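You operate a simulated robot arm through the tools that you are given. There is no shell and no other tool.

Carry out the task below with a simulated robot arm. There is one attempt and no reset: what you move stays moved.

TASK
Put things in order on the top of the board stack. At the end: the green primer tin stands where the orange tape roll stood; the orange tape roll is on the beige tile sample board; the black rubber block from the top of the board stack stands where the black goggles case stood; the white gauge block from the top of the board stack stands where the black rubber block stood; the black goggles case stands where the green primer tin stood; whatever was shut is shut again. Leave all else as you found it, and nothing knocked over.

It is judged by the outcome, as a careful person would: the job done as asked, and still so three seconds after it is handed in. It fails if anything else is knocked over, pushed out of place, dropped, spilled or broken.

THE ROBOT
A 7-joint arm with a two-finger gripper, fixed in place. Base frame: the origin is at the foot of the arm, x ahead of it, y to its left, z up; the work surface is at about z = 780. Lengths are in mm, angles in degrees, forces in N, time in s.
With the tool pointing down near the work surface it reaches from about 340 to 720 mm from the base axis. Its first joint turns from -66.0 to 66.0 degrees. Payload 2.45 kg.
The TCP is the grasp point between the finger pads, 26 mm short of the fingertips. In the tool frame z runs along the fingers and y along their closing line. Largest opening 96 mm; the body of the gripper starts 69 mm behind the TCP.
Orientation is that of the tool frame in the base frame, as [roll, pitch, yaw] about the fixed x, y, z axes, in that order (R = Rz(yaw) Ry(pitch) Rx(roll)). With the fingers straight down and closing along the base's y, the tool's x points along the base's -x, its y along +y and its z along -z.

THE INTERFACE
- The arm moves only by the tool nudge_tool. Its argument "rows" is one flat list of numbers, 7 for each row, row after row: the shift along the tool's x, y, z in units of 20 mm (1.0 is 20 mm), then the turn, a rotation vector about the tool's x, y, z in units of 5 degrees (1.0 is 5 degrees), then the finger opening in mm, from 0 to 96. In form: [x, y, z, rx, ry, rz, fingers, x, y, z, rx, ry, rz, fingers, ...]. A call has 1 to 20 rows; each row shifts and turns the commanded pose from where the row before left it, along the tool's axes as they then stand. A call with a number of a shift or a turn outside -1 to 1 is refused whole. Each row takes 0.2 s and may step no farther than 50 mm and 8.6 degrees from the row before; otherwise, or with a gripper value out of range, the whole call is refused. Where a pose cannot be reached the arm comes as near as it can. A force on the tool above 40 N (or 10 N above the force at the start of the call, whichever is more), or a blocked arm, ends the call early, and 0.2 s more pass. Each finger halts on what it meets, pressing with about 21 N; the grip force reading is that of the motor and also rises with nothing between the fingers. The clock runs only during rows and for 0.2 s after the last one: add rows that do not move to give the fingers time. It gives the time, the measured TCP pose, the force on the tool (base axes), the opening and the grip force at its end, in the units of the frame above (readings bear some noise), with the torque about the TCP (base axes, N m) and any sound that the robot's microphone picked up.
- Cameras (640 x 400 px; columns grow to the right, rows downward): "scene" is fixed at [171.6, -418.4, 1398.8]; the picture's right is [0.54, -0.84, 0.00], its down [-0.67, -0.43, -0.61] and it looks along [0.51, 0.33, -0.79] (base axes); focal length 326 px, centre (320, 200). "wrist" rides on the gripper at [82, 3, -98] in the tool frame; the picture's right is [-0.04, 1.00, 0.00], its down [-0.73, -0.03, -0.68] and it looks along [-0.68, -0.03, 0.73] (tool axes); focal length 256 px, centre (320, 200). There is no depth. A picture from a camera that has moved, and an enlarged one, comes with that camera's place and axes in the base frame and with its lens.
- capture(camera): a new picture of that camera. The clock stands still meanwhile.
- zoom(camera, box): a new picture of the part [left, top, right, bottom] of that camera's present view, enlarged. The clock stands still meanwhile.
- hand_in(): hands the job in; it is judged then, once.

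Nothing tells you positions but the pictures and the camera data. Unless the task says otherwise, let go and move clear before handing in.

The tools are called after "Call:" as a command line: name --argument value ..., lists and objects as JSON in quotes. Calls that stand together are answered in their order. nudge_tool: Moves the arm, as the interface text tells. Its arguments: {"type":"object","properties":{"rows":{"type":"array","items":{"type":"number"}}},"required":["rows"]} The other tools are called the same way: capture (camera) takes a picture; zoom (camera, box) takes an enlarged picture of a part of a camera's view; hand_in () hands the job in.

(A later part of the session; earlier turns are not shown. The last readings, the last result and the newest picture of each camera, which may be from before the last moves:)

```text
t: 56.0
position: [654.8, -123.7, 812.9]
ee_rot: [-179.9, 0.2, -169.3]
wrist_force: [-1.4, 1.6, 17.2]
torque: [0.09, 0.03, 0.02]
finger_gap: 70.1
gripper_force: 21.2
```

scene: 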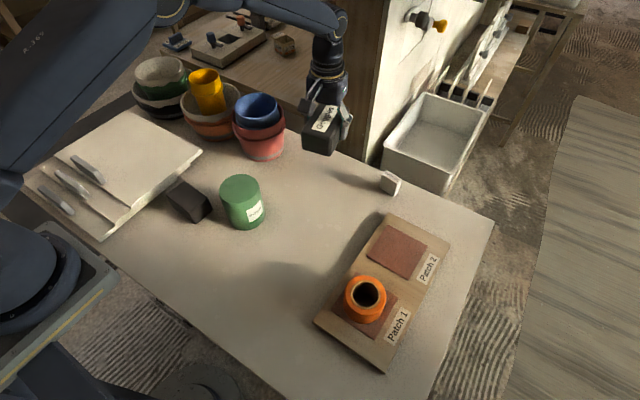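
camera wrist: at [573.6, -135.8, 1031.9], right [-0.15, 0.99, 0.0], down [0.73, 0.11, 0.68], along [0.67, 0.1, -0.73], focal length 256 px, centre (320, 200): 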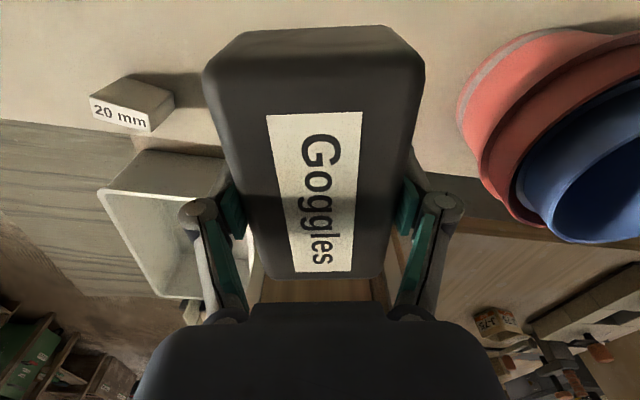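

The case has touched down. I'll ease off, open moderately and retreat up.

Call:
nudge_tool --rows '[0, 0, -0.05, 0, 0, 0, 60, 0, 0, 0, 0, 0, 0, 74, 0, 0, 0, 0, 0, 0, 86, 0, 0, 0, 0, 0, 0, 86, 0, 0, 0, 0, 0, 0, 86]'

Call:
nudge_tool --rows '[0, 0, -0.5, 0, 0, 0, 86, 0, 0, -1, 0, 0, 0, 86, 0, 0, -1, 0, 0, 0, 86, 0, 0, -1, 0, 0, 0, 86, 0, 0, -1, 0, 0, 0, 86, 0, 0, -1, 0, 0, 0, 86, 0, 0, -1, 0, 0, 0, 86, 0, 0, -1, 0, 0, 0, 86, 0, 0, -1, 0, 0, 0, 86, 0, 0, 0, 0, 0, 0, 86]'

Call:
capture --camera "wrist"

Call:
capture --camera "scene"

```text
t: 57.2
position: [654.7, -125.6, 812.6]
ee_rot: [-180.0, 0.0, -169.3]
wrist_force: [0.4, 1.0, -0.2]
torque: [-0.01, -0.04, 0.01]
finger_gap: 85.8
gripper_force: 0.1
```

```text
t: 59.4
position: [654.7, -122.0, 983.5]
ee_rot: [-180.0, 0.1, -169.4]
wrist_force: [-0.8, 0.2, -0.7]
torque: [0.04, -0.05, 0.02]
finger_gap: 85.9
gripper_force: 0.0
```

```text
taken
camera wrist: at [574.0, -134.2, 1081.0], right [-0.15, 0.99, 0.0], down [0.73, 0.11, 0.68], along [0.67, 0.1, -0.73], focal length 256 px, centre (320, 200)
```

wrist: 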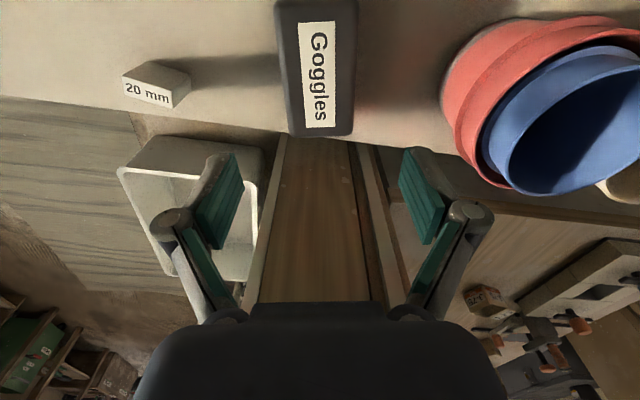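

```text
taken
```

scene: 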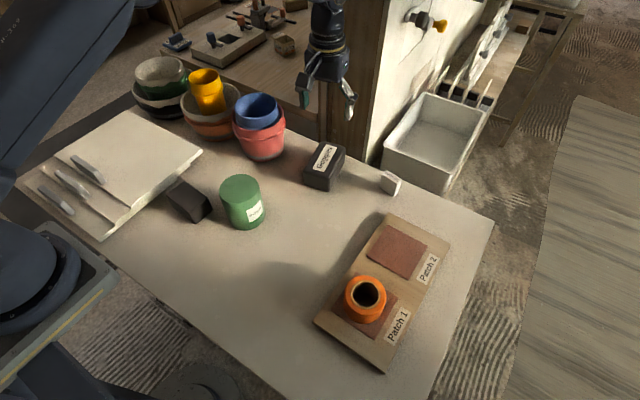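

The goggles case now stands where the tin was. Next I'll travel back over the black block near (391,78), keeping clear of the pots, and look at it.

Call:
nudge_tool --rows '[1, 0.2, 0, 0, 0, 0, 96, 1, 0.2, 0, 0, 0, 0, 96, 1, 0.2, 0, 0, 0, 0, 96, 1, 0.2, 0, 0, 0, 0, 96, 1, 0.2, 0, 0, 0, 0, 96, 0.5025, 0.953, 0, 0, 0, 0, 96, 0.5025, 0.953, 0, 0, 0, 0, 96, 0.5025, 0.953, 0, 0, 0, 0, 96, 0.5025, 0.953, 0, 0, 0, 0, 96, 0.5025, 0.953, 0, 0, 0, 0, 96, 0.5025, 0.953, 0, 0, 0, 0, 96, 0.5025, 0.953, 0, 0, 0, 0, 96, 0.5025, 0.953, 0, 0, 0, 0, 96, 0.5025, 0.953, 0, 0, 0, 0, 96, 0.5025, 0.953, 0, 0, 0, 0, 96, 0.5025, 0.953, 0, 0, 0, 0, 96, 0.5025, 0.953, 0, 0, 0, 0, 96, 0, 0, 0, 0, 0, 0, 96]'

Call:
nudge_tool --rows '[0, 0, 0, 0, 0, 0.885, 96, 0, 0, 0, 0, 0, 0.885, 96, 0, 0, 0, 0, 0, 0.885, 96, 0, 0, 0, 0, 0, 0.885, 96, 0, 0, 0, 0, 0, 0, 96]'

Call:
capture --camera "wrist"

Call:
zoom --camera "wrist" --box '[240, 0, 400, 100]'

Call:
capture --camera "scene"

```text
t: 63.2
position: [393.2, 80.1, 982.1]
ee_rot: [179.9, 0.0, -169.4]
wrist_force: [-0.3, -0.3, -1.1]
torque: [0.04, 0.0, -0.03]
finger_gap: 96.2
gripper_force: 0.1
```

```text
t: 64.4
position: [394.9, 80.0, 981.8]
ee_rot: [180.0, 0.0, 172.9]
wrist_force: [-0.2, -0.6, 0.1]
torque: [-0.01, 0.03, 0.01]
finger_gap: 96.1
gripper_force: 0.1
```

```text
taken
camera wrist: at [312.1, 94.0, 1080.3], right [0.16, 0.99, 0.0], down [0.72, -0.12, 0.68], along [0.67, -0.11, -0.73], focal length 256 px, centre (320, 200)
```

wrist: 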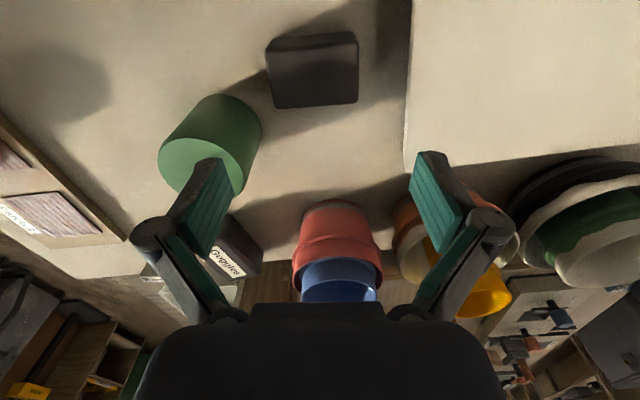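

```text
4.00 times, centred on (320, 50) of wrist
camera zoom: at [312.1, 94.0, 1080.3], right [0.16, 0.99, 0.0], down [0.72, -0.12, 0.68], along [0.67, -0.11, -0.73], focal length 1024 px, centre (320, 800)
```

zoom: 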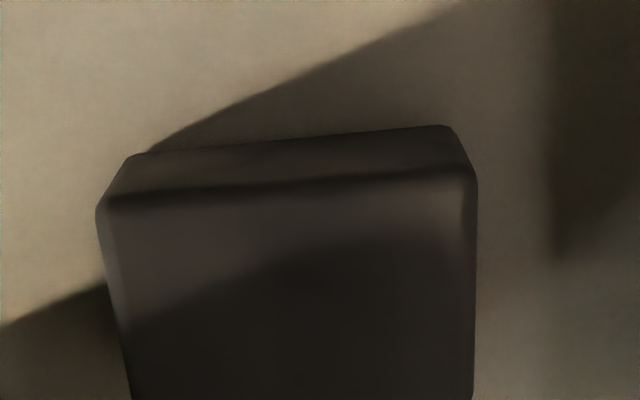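

```text
taken
```

scene: 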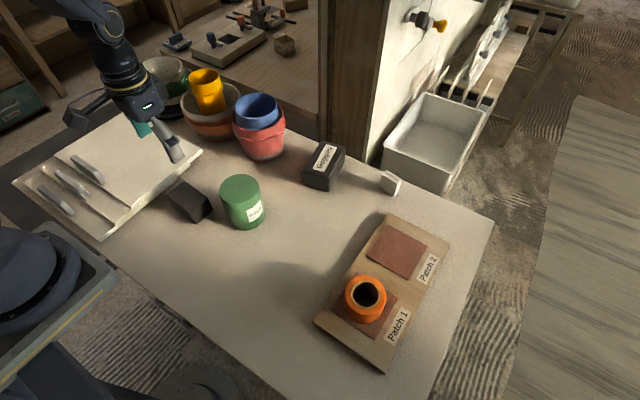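

The block's top measures about 86×53 mm with its centre near (392,73) and its long axis at about 84°. I'll turn the tool roughly 91° so the fingers close across the short side, then check.

Call:
nudge_tool --rows '[-0.015, -0.34, 0, 0, 0, 0, 96, 0, 0, 0, 0, 0, -0.955, 96, 0, 0, 0, 0, 0, -0.955, 96, 0, 0, 0, 0, 0, -0.955, 96, 0, 0, 0, 0, 0, -0.955, 96, 0, 0, 0, 0, 0, -0.955, 96, 0, 0, 0, 0, 0, -0.955, 96, 0, 0, 0, 0, 0, -0.955, 96, 0, 0, 0, 0, 0, -0.955, 96, 0, 0, 0, 0, 0, -0.955, 96, 0, 0, 0, 0, 0, -0.955, 96, 0, 0, 0, 0, 0, -0.955, 96, 0, 0, 0, 0, 0, -0.955, 96, 0, 0, 0, 0, 0, -0.955, 96, 0, 0, 0, 0, 0, -0.955, 96, 0, 0, 0, 0, 0, -0.955, 96, 0, 0, 0, 0, 0, -0.955, 96, 0, 0, 0, 0, 0, -0.955, 96, 0, 0, 0, 0, 0, -0.955, 96, 0, 0, 0, 0, 0, -0.955, 96]'

Call:
capture --camera "wrist"

Call:
capture --camera "scene"

```text
t: 68.6
position: [392.3, 73.6, 981.5]
ee_rot: [-179.9, 0.0, -96.3]
wrist_force: [0.8, -0.3, -0.5]
torque: [-0.01, 0.01, 0.02]
finger_gap: 96.0
gripper_force: 0.1
```

```text
taken
camera wrist: at [379.4, -7.3, 1081.0], right [-0.99, 0.15, 0.0], down [0.11, 0.73, 0.68], along [0.1, 0.67, -0.73], focal length 256 px, centre (320, 200)
```

wrist: 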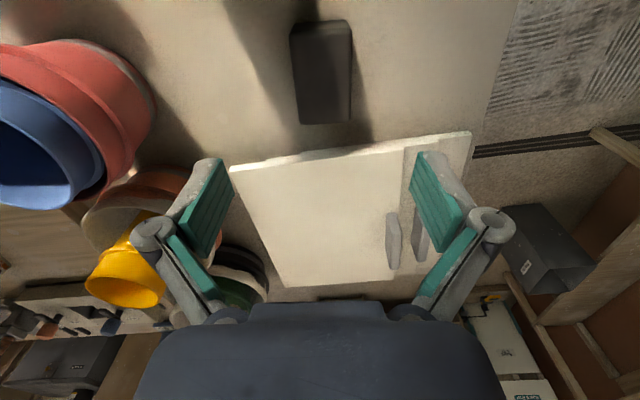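

```text
taken
```

scene: 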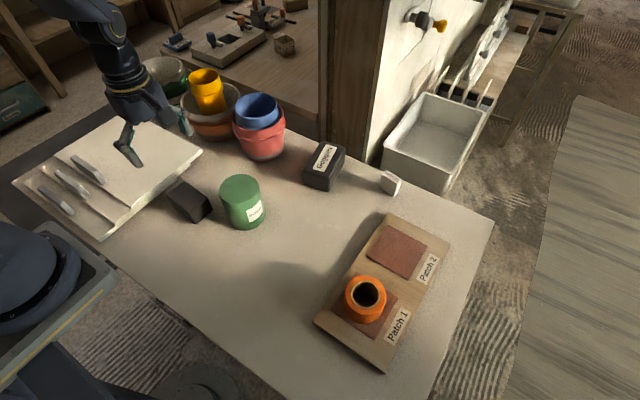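

Call:
zoom --camera "wrist" --box '[250, 0, 410, 140]'

```text
2.86 times, centred on (330, 70) of wrist
camera zoom: at [379.4, -7.3, 1081.0], right [-0.99, 0.15, 0.0], down [0.11, 0.73, 0.68], along [0.1, 0.67, -0.73], focal length 731 px, centre (291, 571)
```

zoom: 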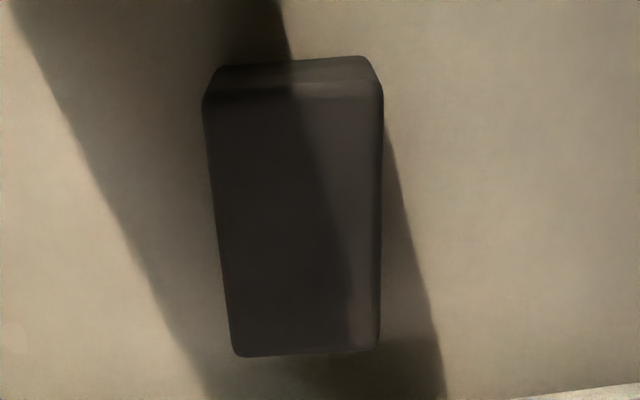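

Aligned to within a few mm. I'll correct slightly, descend to z 880 and check again.

Call:
nudge_tool --rows '[-0.2, 0.08, 0, 0, 0, -0.2, 96, 0, 0, 0.8, 0, 0, 0, 96, 0, 0, 0.8, 0, 0, 0, 96, 0, 0, 0.8, 0, 0, 0, 96, 0, 0, 0.8, 0, 0, 0, 96, 0, 0, 0.8, 0, 0, 0, 96, 0, 0, 1, 0, 0, 0, 96, 0, 0, 0, 0, 0, 0, 96]'

Call:
capture --camera "wrist"

Call:
zoom --camera "scene" --box '[120, 120, 300, 240]'

```text
t: 70.4
position: [390.6, 77.7, 881.8]
ee_rot: [-180.0, 0.0, -95.4]
wrist_force: [0.1, 0.1, -0.3]
torque: [-0.02, 0.04, -0.02]
finger_gap: 95.9
gripper_force: 0.0
```

```text
taken
camera wrist: at [378.8, -3.7, 980.9], right [-0.99, 0.13, 0.0], down [0.1, 0.73, 0.68], along [0.09, 0.67, -0.73], focal length 256 px, centre (320, 200)
```

wrist: 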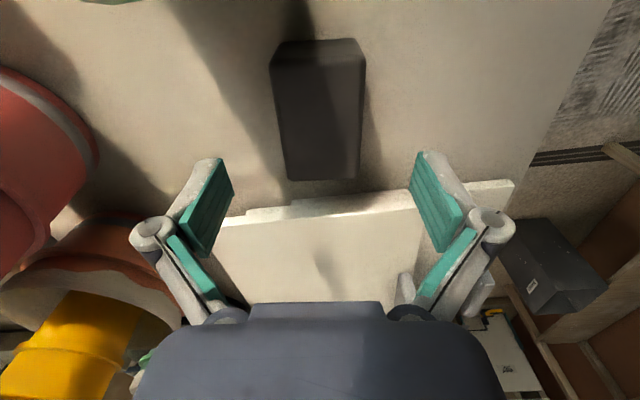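

```text
3.33 times, centred on (210, 180) of scene
camera zoom: at [171.6, -418.4, 1398.8], right [0.54, -0.84, 0.0], down [-0.67, -0.43, -0.61], along [0.51, 0.33, -0.79], focal length 1088 px, centre (687, 267)
```

zoom: 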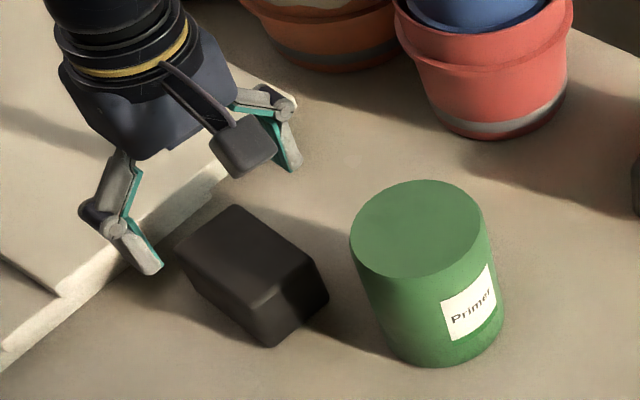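

The block is centred within a couple of mm. I'll descend to about z 811 and close on the short side.

Call:
nudge_tool --rows '[-0.1, -0.03, 0.5, 0, 0, 0, 96, 0, 0, 0.75, 0, 0, 0, 96, 0, 0, 0.75, 0, 0, 0, 96, 0, 0, 0.75, 0, 0, 0, 96, 0, 0, 0.75, 0, 0, 0, 96, 0, 0, 0, 0, 0, 0, 96]'

Call:
nudge_tool --rows '[0, 0, 0, 0, 0, 0, 80, 0, 0, 0, 0, 0, 0, 62, 0, 0, 0, 0, 0, 0, 42, 0, 0, 0, 0, 0, 0, 42, 0, 0, 0, 0, 0, 0, 42]'

Call:
capture --camera "wrist"

Call:
capture --camera "scene"

```text
t: 71.8
position: [393.2, 80.5, 814.2]
ee_rot: [180.0, 0.0, -95.4]
wrist_force: [0.8, 0.7, 0.6]
torque: [-0.02, 0.0, 0.02]
finger_gap: 96.1
gripper_force: 0.1
```

```text
t: 73.0
position: [391.1, 80.4, 813.7]
ee_rot: [179.9, -0.1, -95.5]
wrist_force: [-11.3, 3.3, 11.6]
torque: [-0.01, 0.64, -0.15]
finger_gap: 54.5
gripper_force: 20.8
```

```text
taken
camera wrist: at [379.8, -1.0, 912.6], right [-0.99, 0.13, 0.0], down [0.1, 0.73, 0.68], along [0.09, 0.67, -0.73], focal length 256 px, centre (320, 200)
```

wrist: 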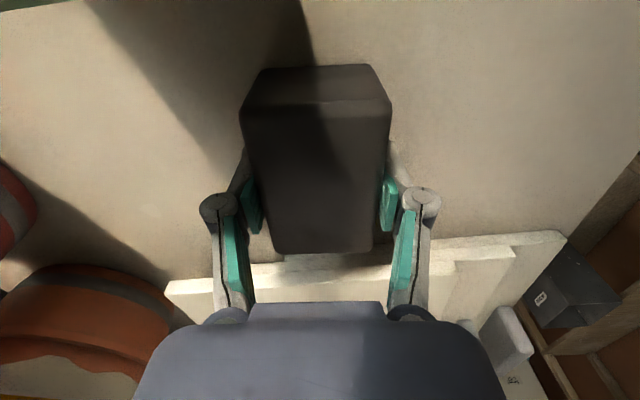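

```text
taken
```

scene: 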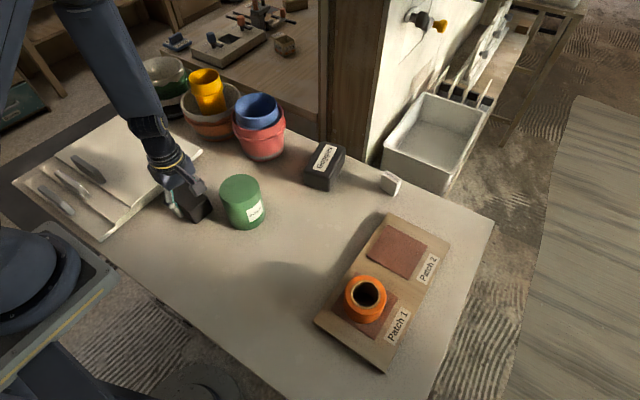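

Gripped at 54.5 mm. I'll lift above tin height and rotate the tool back so the block will align with the case's old footprint.

Call:
nudge_tool --rows '[0, 0, -0.3, 0, 0, 0, 42, 0, 0, -0.7, 0, 0, 0, 42, 0, 0, -1, 0, 0, 0, 42, 0, 0, -1, 0, 0, 0, 42, 0, 0, -1, 0, 0, 0, 42, 0, 0, -1, 0, 0, 0, 42, 0, 0, -1, 0, 0, 0, 42, 0, 0, -0.5, 0, 0, 0, 42, 0, 0, 0, 0, 0, 0, 42]'

Call:
nudge_tool --rows '[0, 0, 0, 0, 0, 0.985, 42, 0, 0, 0, 0, 0, 0.985, 42, 0, 0, 0, 0, 0, 0.985, 42, 0, 0, 0, 0, 0, 0.985, 42, 0, 0, 0, 0, 0, 0.985, 42, 0, 0, 0, 0, 0, 0.985, 42, 0, 0, 0, 0, 0, 0.985, 42, 0, 0, 0, 0, 0, 0.985, 42, 0, 0, 0, 0, 0, 0.985, 42, 0, 0, 0, 0, 0, 0.985, 42, 0, 0, 0, 0, 0, 0.985, 42, 0, 0, 0, 0, 0, 0.985, 42, 0, 0, 0, 0, 0, 0.985, 42, 0, 0, 0, 0, 0, 0.985, 42, 0, 0, 0, 0, 0, 0.985, 42, 0, 0, 0, 0, 0, 0, 42]'

Call:
nudge_tool --rows '[0.437, -0.947, 0, 0, 0, 0, 42, 0.437, -0.947, 0, 0, 0, 0, 42, 0.437, -0.947, 0, 0, 0, 0, 42, 0.437, -0.947, 0, 0, 0, 0, 42, 0.437, -0.947, 0, 0, 0, 0, 42, 0.437, -0.947, 0, 0, 0, 0, 42, 0.437, -0.947, 0, 0, 0, 0, 42, 0.437, -0.947, 0, 0, 0, 0, 42, 0.437, -0.947, 0, 0, 0, 0, 42, 0.437, -0.947, 0, 0, 0, 0, 42, 0.437, -0.947, 0, 0, 0, 0, 42, 0.437, -0.947, 0, 0, 0, 0, 42, 0, 0, 0, 0, 0, 0, 42]'

Call:
capture --camera "wrist"

Call:
capture --camera "scene"

```text
t: 75.0
position: [391.8, 80.4, 942.5]
ee_rot: [180.0, 0.1, -95.4]
wrist_force: [-0.6, 0.3, -2.6]
torque: [-0.02, 0.0, 0.0]
finger_gap: 54.7
gripper_force: 21.6
```

```text
t: 78.4
position: [393.2, 78.5, 942.5]
ee_rot: [-180.0, 0.0, -169.2]
wrist_force: [-0.7, -0.3, -1.8]
torque: [-0.04, 0.01, -0.02]
finger_gap: 54.6
gripper_force: 21.0
```

```text
t: 81.2
position: [333.3, -162.7, 941.7]
ee_rot: [180.0, 0.0, -169.1]
wrist_force: [0.4, 0.8, -1.9]
torque: [0.02, 0.0, 0.01]
finger_gap: 54.5
gripper_force: 21.2
```

```text
taken
camera wrist: at [252.1, -174.8, 1039.9], right [-0.15, 0.99, 0.0], down [0.73, 0.11, 0.68], along [0.67, 0.1, -0.73], focal length 256 px, centre (320, 200)
```

wrist: 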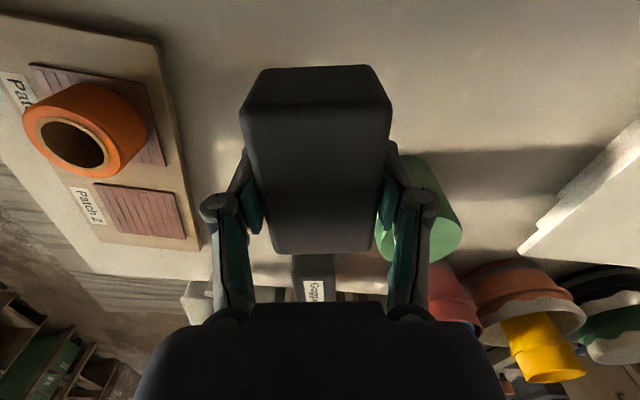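

```text
taken
```

scene: 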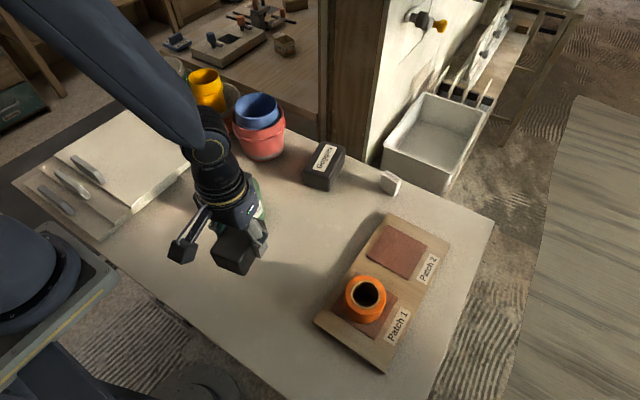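

Call:
nudge_tool --rows '[0.1, 0, 1, 0, 0, 0, 42, 0, 0, 1, 0, 0, 0, 42, 0, 0, 1, 0, 0, 0, 42, 0, 0, 1, 0, 0, 0, 42, 0, 0, 1, 0, 0, 0, 42, 0, 0, 0.8, 0, 0, 0, 42, 0, 0, 0.3, 0, 0, 0, 42, 0, 0, 0, 0, 0, 0, 42]'

Call:
nudge_tool --rows '[0, 0, 0.1, 0, 0, 0, 42, 0, 0, 0, 0, 0, 0, 42]'

Call:
nudge_tool --rows '[0, 0, 0.1, 0, 0, 0, 42, 0, 0, 0, 0, 0, 0, 42]'

```text
t: 83.0
position: [330.1, -162.5, 820.5]
ee_rot: [-179.9, 0.0, -169.3]
wrist_force: [1.0, 0.0, -2.3]
torque: [-0.02, 0.0, -0.01]
finger_gap: 54.5
gripper_force: 20.8
```

```text
t: 83.6
position: [330.9, -161.7, 818.5]
ee_rot: [180.0, 0.1, -169.2]
wrist_force: [-0.5, -0.2, -1.6]
torque: [0.01, 0.03, 0.02]
finger_gap: 54.5
gripper_force: 21.3
```

```text
t: 84.2
position: [329.6, -164.1, 815.9]
ee_rot: [-179.9, 0.0, -169.1]
wrist_force: [-0.3, -0.2, -2.4]
torque: [0.01, -0.02, 0.01]
finger_gap: 54.6
gripper_force: 21.4
```

Call:
nudge_tool --rows '[0, 0, 0.06, 0, 0, 0, 42, 0, 0, 0, 0, 0, 0, 42]'

Call:
nudge_tool --rows '[0, 0, 0.06, 0, 0, 0, 42, 0, 0, 0, 0, 0, 0, 42]'

Call:
nudge_tool --rows '[0, 0, 0.05, 0, 0, 0, 42, 0, 0, 0, 0, 0, 0, 42]'

```text
t: 84.8
position: [329.8, -162.7, 814.7]
ee_rot: [179.9, 0.1, -169.2]
wrist_force: [-1.6, 0.1, -2.9]
torque: [0.0, 0.02, 0.02]
finger_gap: 54.9
gripper_force: 20.8
```

```text
t: 85.4
position: [329.7, -162.6, 813.9]
ee_rot: [179.9, -0.1, -169.2]
wrist_force: [-0.7, 0.7, 14.6]
torque: [0.41, 0.4, -0.05]
finger_gap: 54.6
gripper_force: 21.1
```

```text
t: 86.0
position: [331.2, -162.4, 814.2]
ee_rot: [-179.9, 0.0, -169.2]
wrist_force: [-2.8, 1.7, 28.1]
torque: [0.05, 0.09, 0.04]
finger_gap: 55.0
gripper_force: 21.1
```

The block has touched down. I'll ease off, open and retreat up.

Call:
nudge_tool --rows '[0, 0, -0.06, 0, 0, 0, 46, 0, 0, 0, 0, 0, 0, 60, 0, 0, 0, 0, 0, 0, 76, 0, 0, 0, 0, 0, 0, 76, 0, 0, 0, 0, 0, 0, 76]'

Call:
nudge_tool --rows '[0, 0, -0.5, 0, 0, 0, 76, 0, 0, -1, 0, 0, 0, 76, 0, 0, -1, 0, 0, 0, 76, 0, 0, -1, 0, 0, 0, 76, 0, 0, -1, 0, 0, 0, 76, 0, 0, -1, 0, 0, 0, 76, 0, 0, -1, 0, 0, 0, 76, 0, 0, -1, 0, 0, 0, 76, 0, 0, 0, 0, 0, 0, 76]'

Call:
capture --camera "wrist"

Call:
capture --camera "scene"

Call:
zoom --camera "scene" --box '[340, 140, 440, 210]'

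```text
t: 87.2
position: [331.3, -162.4, 813.8]
ee_rot: [180.0, 0.0, -169.2]
wrist_force: [-0.9, -0.8, -0.4]
torque: [0.0, -0.01, 0.0]
finger_gap: 76.2
gripper_force: 0.1
```

```text
t: 89.2
position: [329.9, -163.1, 964.3]
ee_rot: [-179.9, 0.0, -169.1]
wrist_force: [-0.1, 0.1, -0.2]
torque: [0.03, 0.0, 0.02]
finger_gap: 75.9
gripper_force: 0.1
```

```text
taken
camera wrist: at [248.1, -174.8, 1062.9], right [-0.15, 0.99, 0.0], down [0.73, 0.11, 0.68], along [0.67, 0.1, -0.73], focal length 256 px, centre (320, 200)
```

wrist: 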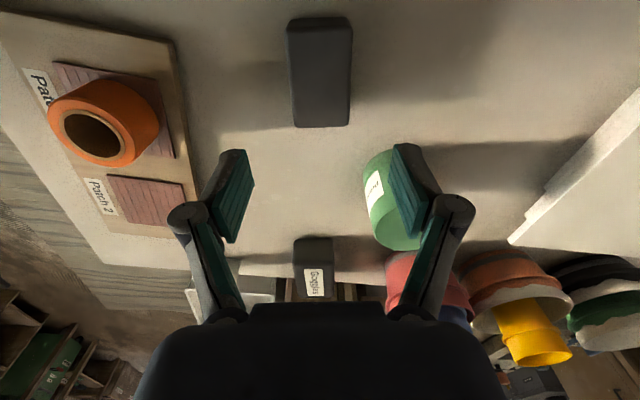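

```text
taken
```

scene: 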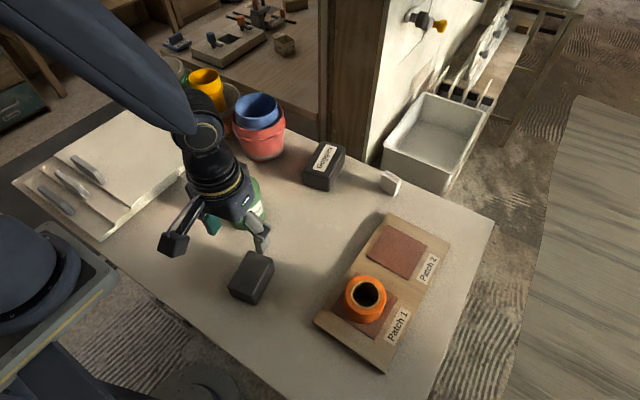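

```text
5.71 times, centred on (390, 175) of scene
camera zoom: at [171.6, -418.4, 1398.8], right [0.54, -0.84, 0.0], down [-0.67, -0.43, -0.61], along [0.51, 0.33, -0.79], focal length 1864 px, centre (-80, 343)
```

zoom: 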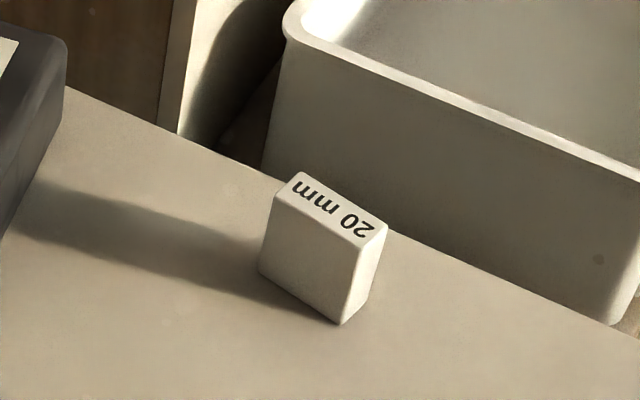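

The black block now stands in the case's old footprint. Next is the white gauge block at about (689,-287), near the reach limit, so I'll approach at yaw 169° and inspect it from the wrist.

Call:
nudge_tool --rows '[0, 0, 0, 0, 0, 0.872, 76, 0, 0, 0, 0, 0, 0.872, 76, 0, 0, 0, 0, 0, 0.872, 76, 0, 0, 0, 0, 0, 0.872, 76, 0, 0, 0, 0, 0, 0.872, 76, 0, 0, 0, 0, 0, 0, 76]'

Call:
nudge_tool --rows '[-0.96, -0.146, 0, 0, 0, 0, 76, -0.96, -0.146, 0, 0, 0, 0, 76, -0.96, -0.146, 0, 0, 0, 0, 76, -0.96, -0.146, 0, 0, 0, 0, 76, -0.96, -0.146, 0, 0, 0, 0, 76, -0.96, -0.146, 0, 0, 0, 0, 76, -0.96, -0.146, 0, 0, 0, 0, 76, -0.96, -0.146, 0, 0, 0, 0, 76, -0.96, -0.146, 0, 0, 0, 0, 76, -0.96, -0.146, 0, 0, 0, 0, 76, -0.96, -0.146, 0, 0, 0, 0, 76, -0.96, -0.146, 0, 0, 0, 0, 76, -0.96, -0.146, 0, 0, 0, 0, 76, -0.96, -0.146, 0, 0, 0, 0, 76, -0.96, -0.146, 0, 0, 0, 0, 76, -0.96, -0.146, 0, 0, 0, 0, 76, -0.96, -0.146, 0, 0, 0, 0, 76, 0, 0, 0, 0, 0, 0, 76]'

Call:
capture --camera "wrist"

Call:
zoom --camera "wrist" --box '[240, 60, 400, 200]'

Call:
capture --camera "scene"

```text
t: 90.6
position: [330.1, -162.9, 963.5]
ee_rot: [179.9, 0.0, 168.9]
wrist_force: [0.8, 0.4, 0.0]
torque: [-0.01, -0.02, 0.0]
finger_gap: 76.0
gripper_force: 0.0
```

```text
t: 94.4
position: [641.2, -273.2, 964.3]
ee_rot: [-180.0, 0.1, 168.9]
wrist_force: [-0.3, 0.2, 0.4]
torque: [0.01, -0.01, -0.01]
finger_gap: 75.9
gripper_force: 0.0
```

```text
taken
camera wrist: at [560.9, -254.0, 1063.4], right [0.23, 0.97, 0.0], down [0.71, -0.17, 0.68], along [0.66, -0.16, -0.73], focal length 256 px, centre (320, 200)
```

wrist: 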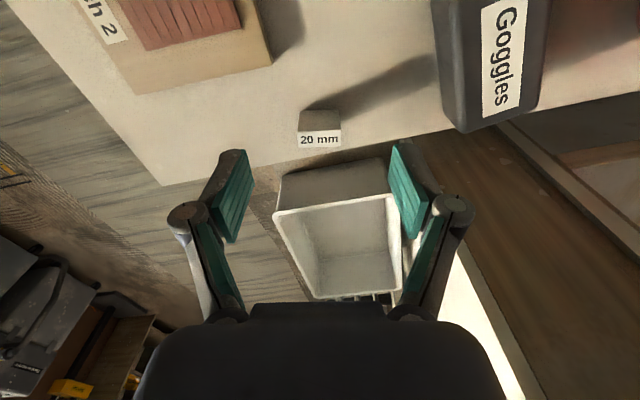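

```text
2.86 times, centred on (320, 130) of wrist
camera zoom: at [560.9, -254.0, 1063.4], right [0.23, 0.97, 0.0], down [0.71, -0.17, 0.68], along [0.66, -0.16, -0.73], focal length 731 px, centre (320, 400)
```

zoom: 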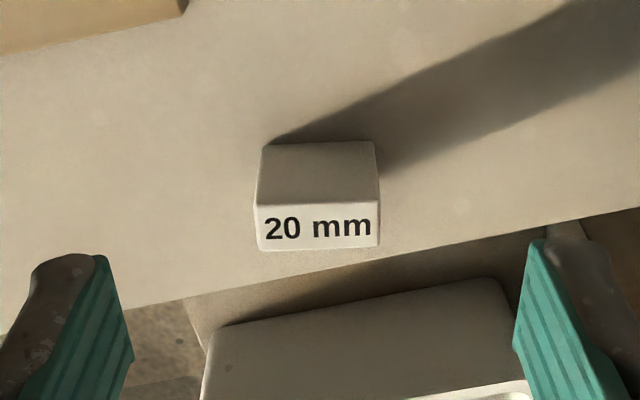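

```text
taken
```

scene: 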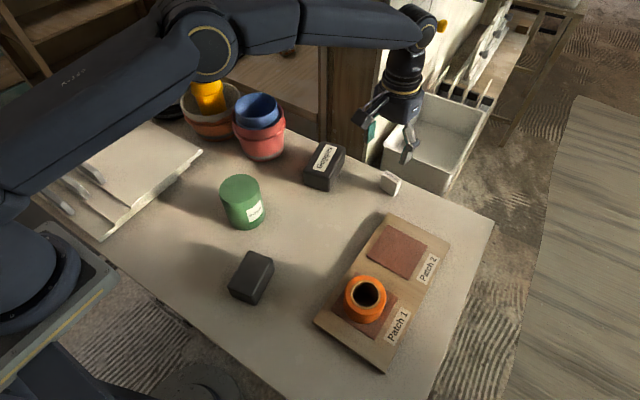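

The gauge block measures about 43×20×51 mm, standing at about (691,-286), radius about 748. I'll tilt the fingers 20° outward about the closing axis to extend reach, then move over it.

Call:
nudge_tool --rows '[0, 0, 0, 0, -1, 0, 76, 0, 0, 0, 0, -1, 0, 76, 0, 0, 0, 0, -1, 0, 76, 0, 0, 0, 0, -1, 0, 76, 0, 0, 0, 0, 0, 0, 76]'

Call:
nudge_tool --rows '[-0.8, -0.057, 0.29, 0, 0, 0, 76, -0.8, -0.057, 0.29, 0, 0, 0, 76, -0.8, -0.057, 0.29, 0, 0, 0, 76, 0, 0, 0, 0, 0, 0, 76]'

Call:
capture --camera "wrist"

Call:
capture --camera "scene"

```text
t: 95.6
position: [640.3, -273.7, 964.4]
ee_rot: [-179.9, 20.1, 169.1]
wrist_force: [0.7, 0.7, 0.2]
torque: [0.01, 0.02, 0.02]
finger_gap: 75.8
gripper_force: 0.1
```

```text
t: 96.6
position: [689.5, -286.4, 963.7]
ee_rot: [-180.0, 20.0, 168.9]
wrist_force: [0.1, 0.0, 0.0]
torque: [-0.02, 0.01, 0.01]
finger_gap: 76.0
gripper_force: 0.1
```

```text
taken
camera wrist: at [582.1, -261.8, 1028.6], right [0.23, 0.97, 0.01], down [0.44, -0.12, 0.89], along [0.87, -0.2, -0.46], focal length 256 px, centre (320, 200)
```

wrist: 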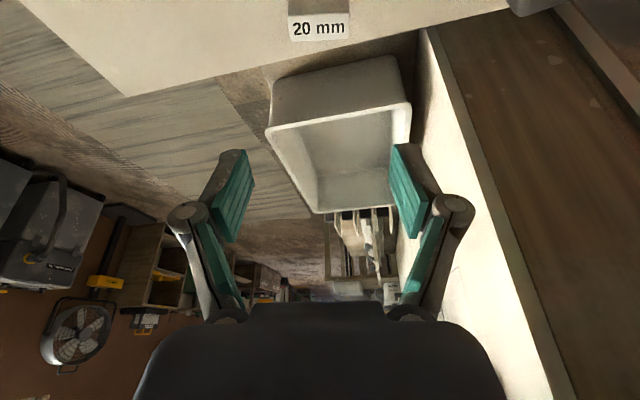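

```text
taken
```

scene: 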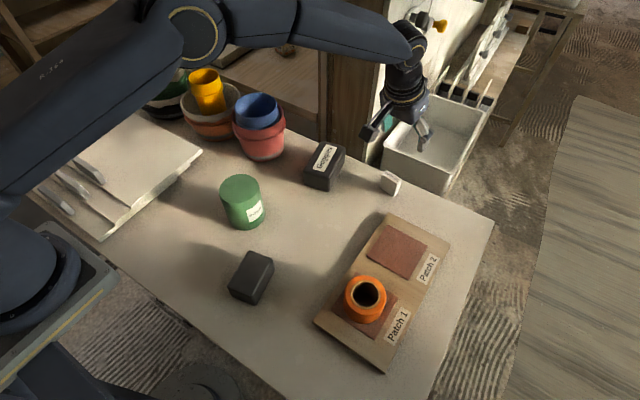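

The pose is reachable with the tilt. I'll descend vertically to about z 870 and check.

Call:
nudge_tool --rows '[0.3214, 0, 0.8833, 0, 0, 0, 76, 0.3214, 0, 0.8833, 0, 0, 0, 76, 0.3214, 0, 0.8833, 0, 0, 0, 76, 0.3214, 0, 0.8833, 0, 0, 0, 76, 0.3214, 0, 0.8833, 0, 0, 0, 76, 0, 0, 0, 0, 0, 0, 76]'

Call:
capture --camera "wrist"

Call:
zoom --camera "scene" --box '[320, 100, 460, 220]'

```text
t: 98.0
position: [689.8, -285.8, 870.7]
ee_rot: [-180.0, 20.1, 169.0]
wrist_force: [-0.5, -0.5, -0.1]
torque: [-0.01, -0.02, -0.01]
finger_gap: 76.0
gripper_force: 0.0
```

```text
taken
camera wrist: at [582.0, -261.5, 933.7], right [0.23, 0.97, 0.01], down [0.44, -0.12, 0.89], along [0.87, -0.2, -0.46], focal length 256 px, centre (320, 200)
```

wrist: 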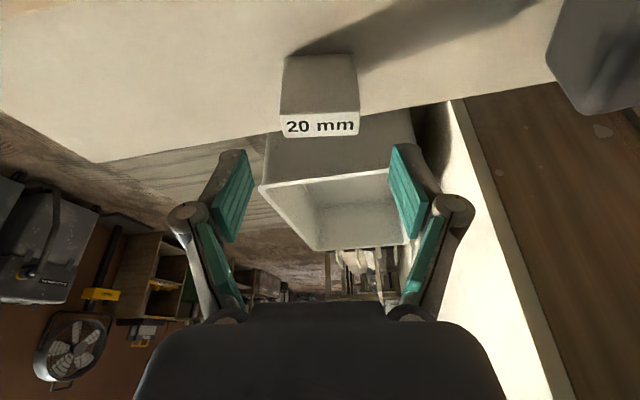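

```text
3.33 times, centred on (390, 160) of scene
camera zoom: at [171.6, -418.4, 1398.8], right [0.54, -0.84, 0.0], down [-0.67, -0.43, -0.61], along [0.51, 0.33, -0.79], focal length 1088 px, centre (87, 333)
```

zoom: 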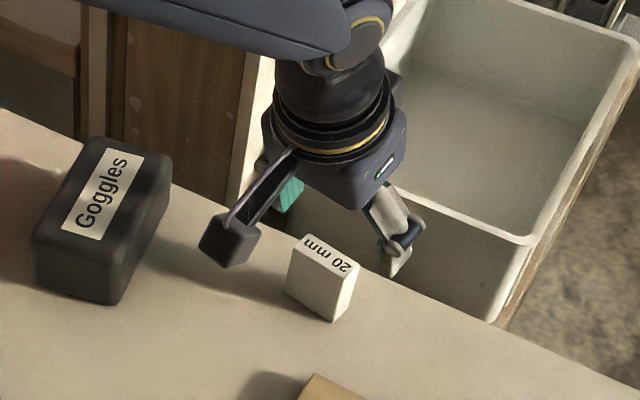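

The block is centred between the fingers. I'll go down to about z 820 and check before closing.

Call:
nudge_tool --rows '[0.218, 0, 0.599, 0, 0, 0, 76, 0.218, 0, 0.599, 0, 0, 0, 76, 0.218, 0, 0.599, 0, 0, 0, 76, 0.218, 0, 0.599, 0, 0, 0, 76, 0, 0, 0, 0, 0, 0, 76]'

Call:
capture --camera "wrist"

```text
t: 99.2
position: [691.2, -286.7, 818.6]
ee_rot: [179.9, 20.0, 169.0]
wrist_force: [0.8, -0.4, 0.0]
torque: [-0.03, 0.0, 0.03]
finger_gap: 76.0
gripper_force: 0.1
```

```text
taken
camera wrist: at [582.3, -261.7, 883.3], right [0.23, 0.97, 0.01], down [0.44, -0.12, 0.89], along [0.87, -0.2, -0.46], focal length 256 px, centre (320, 200)
```

wrist: 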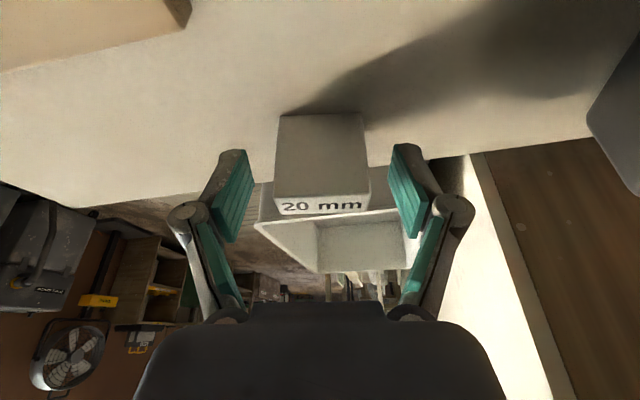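

Call:
nudge_tool --rows '[0, 0, 0, 0, 0, 0, 62, 0, 0, 0, 0, 0, 0, 50, 0, 0, 0, 0, 0, 0, 38, 0, 0, 0, 0, 0, 0, 34, 0, 0, 0, 0, 0, 0, 34]'

Call:
capture --camera "wrist"

```text
t: 100.4
position: [690.2, -286.0, 819.2]
ee_rot: [-180.0, 19.9, 169.0]
wrist_force: [0.9, 0.8, 1.0]
torque: [-0.04, 0.0, 0.03]
finger_gap: 43.9
gripper_force: 20.9
```

```text
taken
camera wrist: at [582.3, -261.8, 883.5], right [0.23, 0.97, 0.01], down [0.44, -0.12, 0.89], along [0.87, -0.2, -0.46], focal length 256 px, centre (320, 200)
```

wrist: 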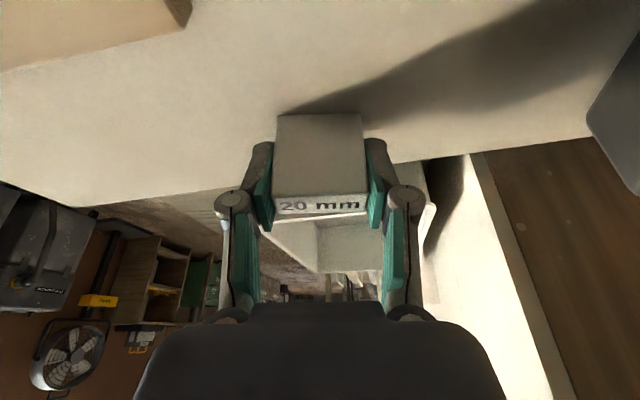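

Gripped at 43.9 mm. I'll lift straight up, then carry it toward the rubber block's old spot, keeping the tilt.

Call:
nudge_tool --rows '[-0.1, 0, -0.27, 0, 0, 0, 34, -0.3, 0, -0.83, 0, 0, 0, 34, -0.35, 0, -0.96, 0, 0, 0, 34, -0.35, 0, -0.96, 0, 0, 0, 34, -0.35, 0, -0.96, 0, 0, 0, 34, -0.35, 0, -0.96, 0, 0, 0, 34, -0.35, 0, -0.96, 0, 0, 0, 34, 0, 0, 0, 0, 0, 0, 34]'

Call:
nudge_tool --rows '[0.853, 0.757, -0.3105, 0, 0, 0, 34, 0.853, 0.757, -0.3105, 0, 0, 0, 34, 0.853, 0.757, -0.3105, 0, 0, 0, 34, 0.853, 0.757, -0.3105, 0, 0, 0, 34, 0.853, 0.757, -0.3105, 0, 0, 0, 34, 0.853, 0.757, -0.3105, 0, 0, 0, 34, 0.853, 0.757, -0.3105, 0, 0, 0, 34, 0.853, 0.757, -0.3105, 0, 0, 0, 34, 0.853, 0.757, -0.3105, 0, 0, 0, 34, 0.853, 0.757, -0.3105, 0, 0, 0, 34]'

Call:
capture --camera "wrist"

Call:
capture --camera "scene"

```text
t: 102.2
position: [692.4, -285.8, 944.7]
ee_rot: [-179.9, 19.9, 168.9]
wrist_force: [-0.3, 0.9, 0.0]
torque: [-0.01, 0.01, -0.01]
finger_gap: 43.9
gripper_force: 20.7
```

```text
t: 104.4
position: [541.7, -105.0, 944.6]
ee_rot: [180.0, 20.1, 168.9]
wrist_force: [1.1, 0.6, -0.9]
torque: [-0.01, -0.02, 0.01]
finger_gap: 44.0
gripper_force: 20.9
```

```text
taken
camera wrist: at [432.1, -80.8, 1008.9], right [0.23, 0.97, 0.01], down [0.44, -0.12, 0.89], along [0.87, -0.2, -0.46], focal length 256 px, centre (320, 200)
```

wrist: 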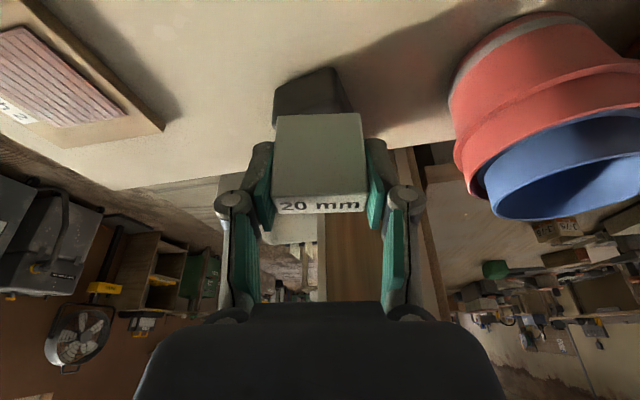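

```text
taken
```

scene: 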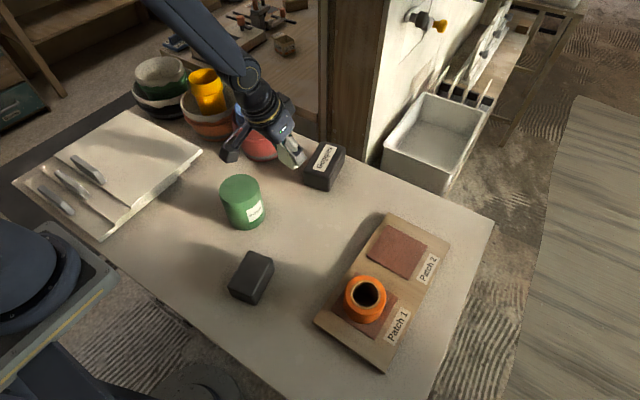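

Call:
nudge_tool --rows '[0.853, 0.757, -0.3105, 0, 0, 0, 34, 0.853, 0.757, -0.3105, 0, 0, 0, 34, 0.853, 0.757, -0.3105, 0, 0, 0, 34, 0.853, 0.757, -0.3105, 0, 0, 0, 34, 0.853, 0.757, -0.3105, 0, 0, 0, 34, 0.853, 0.757, -0.3105, 0, 0, 0, 34, 0.853, 0.757, -0.3105, 0, 0, 0, 34, 0.853, 0.757, -0.3105, 0, 0, 0, 34, 0.853, 0.757, -0.3105, 0, 0, 0, 34, 0.853, 0.757, -0.3105, 0, 0, 0, 34, 0, 0, 0, 0, 0, 0, 34]'

Call:
capture --camera "wrist"

Call:
capture --camera "scene"

```text
t: 106.8
position: [394.3, 79.6, 944.0]
ee_rot: [-179.9, 19.9, 169.0]
wrist_force: [-0.2, 0.9, -0.5]
torque: [-0.02, -0.02, 0.02]
finger_gap: 44.1
gripper_force: 21.3
```

```text
taken
camera wrist: at [285.9, 103.2, 1008.5], right [0.23, 0.97, 0.01], down [0.44, -0.12, 0.89], along [0.87, -0.2, -0.46], focal length 256 px, centre (320, 200)
```

wrist: 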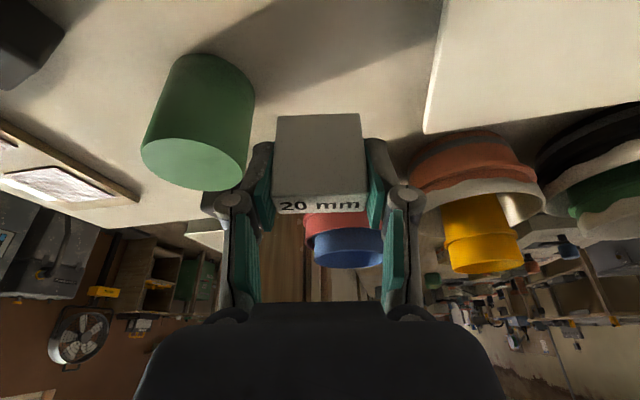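

```text
taken
```

scene: 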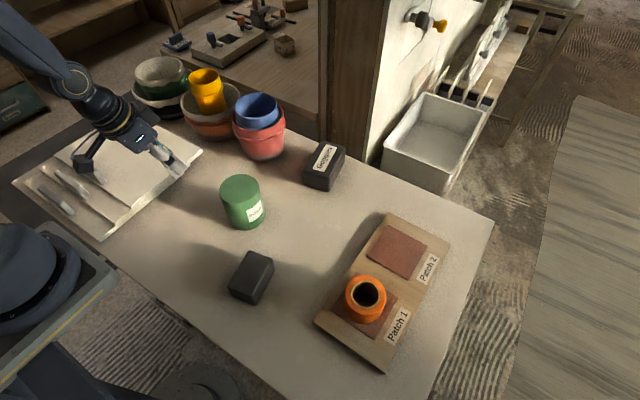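

The block is over the rubber block's old spot (392,80) and the pose is reachable. I'll lower it vertically to just above the surface.

Call:
nudge_tool --rows '[0.288, 0, 0.792, 0, 0, 0, 34, 0.288, 0, 0.792, 0, 0, 0, 34, 0.288, 0, 0.792, 0, 0, 0, 34, 0.288, 0, 0.792, 0, 0, 0, 34, 0.288, 0, 0.792, 0, 0, 0, 34, 0.288, 0, 0.792, 0, 0, 0, 34, 0.288, 0, 0.792, 0, 0, 0, 34, 0, 0, 0, 0, 0, 0, 34]'

Call:
capture --camera "wrist"

Call:
zoom --camera "scene" --box '[80, 100, 280, 240]'

```text
t: 108.6
position: [391.4, 79.6, 825.6]
ee_rot: [-180.0, 20.0, 169.0]
wrist_force: [0.3, -0.8, -0.7]
torque: [0.01, 0.01, 0.01]
finger_gap: 43.9
gripper_force: 20.7
```

```text
taken
camera wrist: at [282.7, 103.8, 890.7], right [0.23, 0.97, 0.01], down [0.44, -0.12, 0.89], along [0.87, -0.2, -0.46], focal length 256 px, centre (320, 200)
```

wrist: 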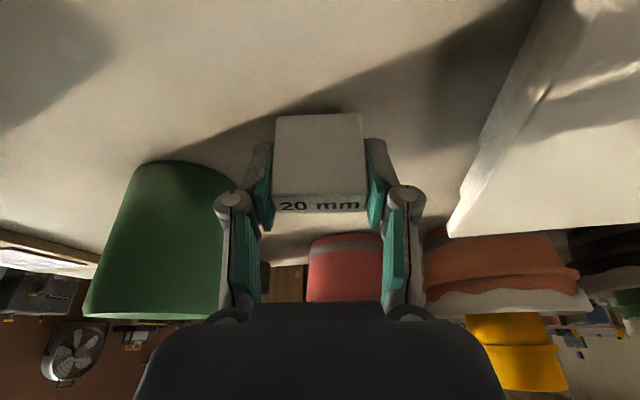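

```text
2.86 times, centred on (180, 170) of scene
camera zoom: at [171.6, -418.4, 1398.8], right [0.54, -0.84, 0.0], down [-0.67, -0.43, -0.61], along [0.51, 0.33, -0.79], focal length 932 px, centre (720, 286)
```

zoom: 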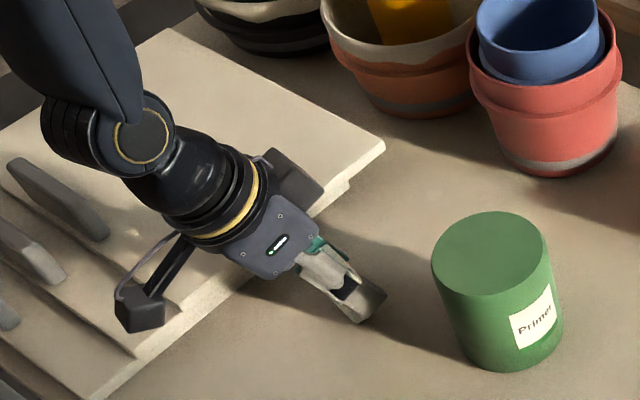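

Nearly down. I'll lower in 1.5–2 mm vertical steps until contact.

Call:
nudge_tool --rows '[0.0342, 0, 0.094, 0, 0, 0, 34, 0.0342, 0, 0.094, 0, 0, 0, 34, 0, 0, 0, 0, 0, 0, 34]'

Call:
nudge_tool --rows '[0.0205, 0, 0.0564, 0, 0, 0, 34, 0, 0, 0, 0, 0, 0, 34]'

Call:
nudge_tool --rows '[0.0205, 0, 0.0564, 0, 0, 0, 34, 0, 0, 0, 0, 0, 0, 34]'

```text
t: 109.4
position: [390.5, 78.4, 821.9]
ee_rot: [180.0, 20.0, 169.0]
wrist_force: [-0.2, 0.8, -0.3]
torque: [-0.05, 0.01, -0.01]
finger_gap: 44.1
gripper_force: 20.8
```

```text
t: 110.0
position: [391.3, 78.4, 819.2]
ee_rot: [179.9, 20.0, 169.0]
wrist_force: [0.6, 0.9, -0.8]
torque: [0.01, 0.05, -0.05]
finger_gap: 43.7
gripper_force: 20.4
```

```text
t: 110.6
position: [390.8, 79.3, 818.9]
ee_rot: [179.9, 20.0, 169.0]
wrist_force: [0.2, 1.1, -1.0]
torque: [0.0, -0.04, 0.03]
finger_gap: 44.0
gripper_force: 20.6
```

Call:
nudge_tool --rows '[0.0171, 0, 0.047, 0, 0, 0, 34, 0, 0, 0, 0, 0, 0, 34]'

Call:
nudge_tool --rows '[0.0171, 0, 0.047, 0, 0, 0, 34, 0, 0, 0, 0, 0, 0, 34]'

```text
t: 111.2
position: [392.3, 79.2, 818.9]
ee_rot: [180.0, 20.1, 168.9]
wrist_force: [-1.0, 0.0, 5.9]
torque: [-0.03, 0.01, -0.02]
finger_gap: 44.0
gripper_force: 21.4
```

```text
t: 111.8
position: [391.6, 80.4, 817.6]
ee_rot: [179.9, 20.1, 169.0]
wrist_force: [-2.0, -1.1, 18.0]
torque: [0.02, 0.09, -0.03]
finger_gap: 44.4
gripper_force: 20.3
```

The block has touched down. I'll ease off, open the fingers gently to 70 mm and retreat straight up.

Call:
nudge_tool --rows '[-0.0137, 0, -0.0376, 0, 0, 0, 36, 0, 0, 0, 0, 0, 0, 46, 0, 0, 0, 0, 0, 0, 56, 0, 0, 0, 0, 0, 0, 66, 0, 0, 0, 0, 0, 0, 70, 0, 0, 0, 0, 0, 0, 70]'

Call:
capture --camera "wrist"

```text
t: 113.2
position: [391.2, 79.1, 818.7]
ee_rot: [-180.0, 20.0, 169.1]
wrist_force: [-0.1, -0.1, 0.3]
torque: [0.02, 0.02, -0.03]
finger_gap: 69.9
gripper_force: 0.0
```

```text
taken
camera wrist: at [282.9, 103.5, 883.1], right [0.23, 0.97, 0.01], down [0.44, -0.12, 0.89], along [0.87, -0.2, -0.46], focal length 256 px, centre (320, 200)
```

wrist: 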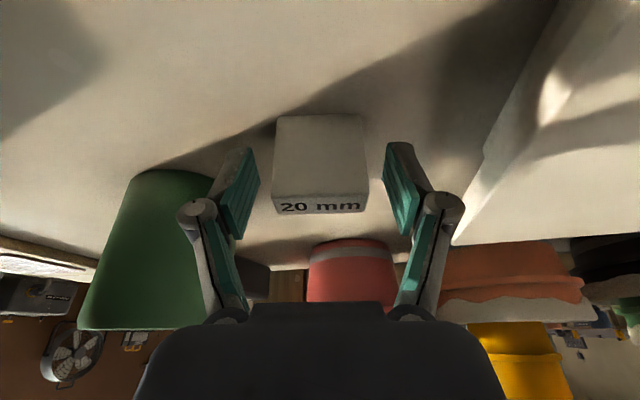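

Call:
nudge_tool --rows '[-0.1, 0, -0.27, 0, 0, 0, 70, -0.3, 0, -0.83, 0, 0, 0, 70, -0.342, 0, -0.94, 0, 0, 0, 70, -0.342, 0, -0.94, 0, 0, 0, 70, -0.342, 0, -0.94, 0, 0, 0, 70, -0.342, 0, -0.94, 0, 0, 0, 70, -0.342, 0, -0.94, 0, 0, 0, 70, -0.342, 0, -0.94, 0, 0, 0, 70, -0.342, 0, -0.94, 0, 0, 0, 70, 0, 0, 0, 0, 0, 0, 70]'

Call:
nudge_tool --rows '[0, 0, 0, 0, 1, 0, 70, 0, 0, 0, 0, 1, 0, 70, 0, 0, 0, 0, 1, 0, 70, 0, 0, 0, 0, 1, 0, 70, 0, 0, -1, 0, 0, 0, 70, 0, 0, -1, 0, 0, 0, 70, 0, 0, -1, 0, 0, 0, 70, 0, 0, 0, 0, 0, 0, 70]'

Call:
capture --camera "scene"

Call:
capture --camera "wrist"

```text
t: 115.4
position: [390.4, 81.6, 975.0]
ee_rot: [179.5, 19.1, 169.1]
wrist_force: [-0.3, -0.4, 0.4]
torque: [-0.02, 0.0, 0.0]
finger_gap: 69.7
gripper_force: 0.0
out of reach, approached as far as the arm can: row 5, 9
```

```text
t: 117.2
position: [393.4, 79.2, 1043.5]
ee_rot: [180.0, 0.0, 168.9]
wrist_force: [0.6, 0.2, -0.6]
torque: [-0.01, -0.01, -0.03]
finger_gap: 69.9
gripper_force: 0.0
```

```text
taken
```

scene: 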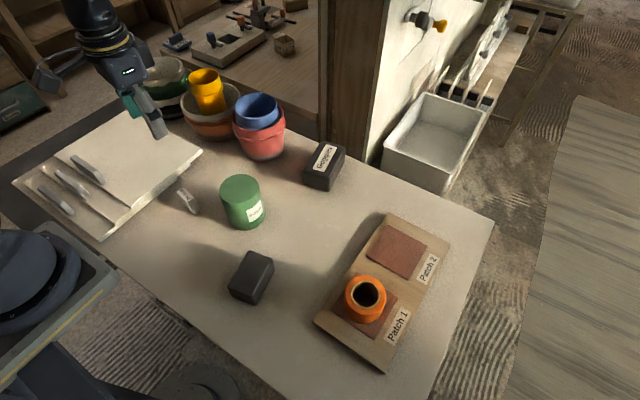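

```text
taken
camera wrist: at [312.4, 98.3, 1141.7], right [0.23, 0.97, 0.0], down [0.71, -0.17, 0.68], along [0.66, -0.16, -0.73], focal length 256 px, centre (320, 200)
```

wrist: 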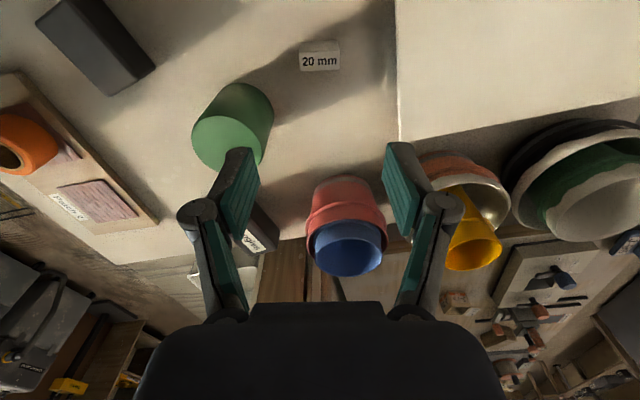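

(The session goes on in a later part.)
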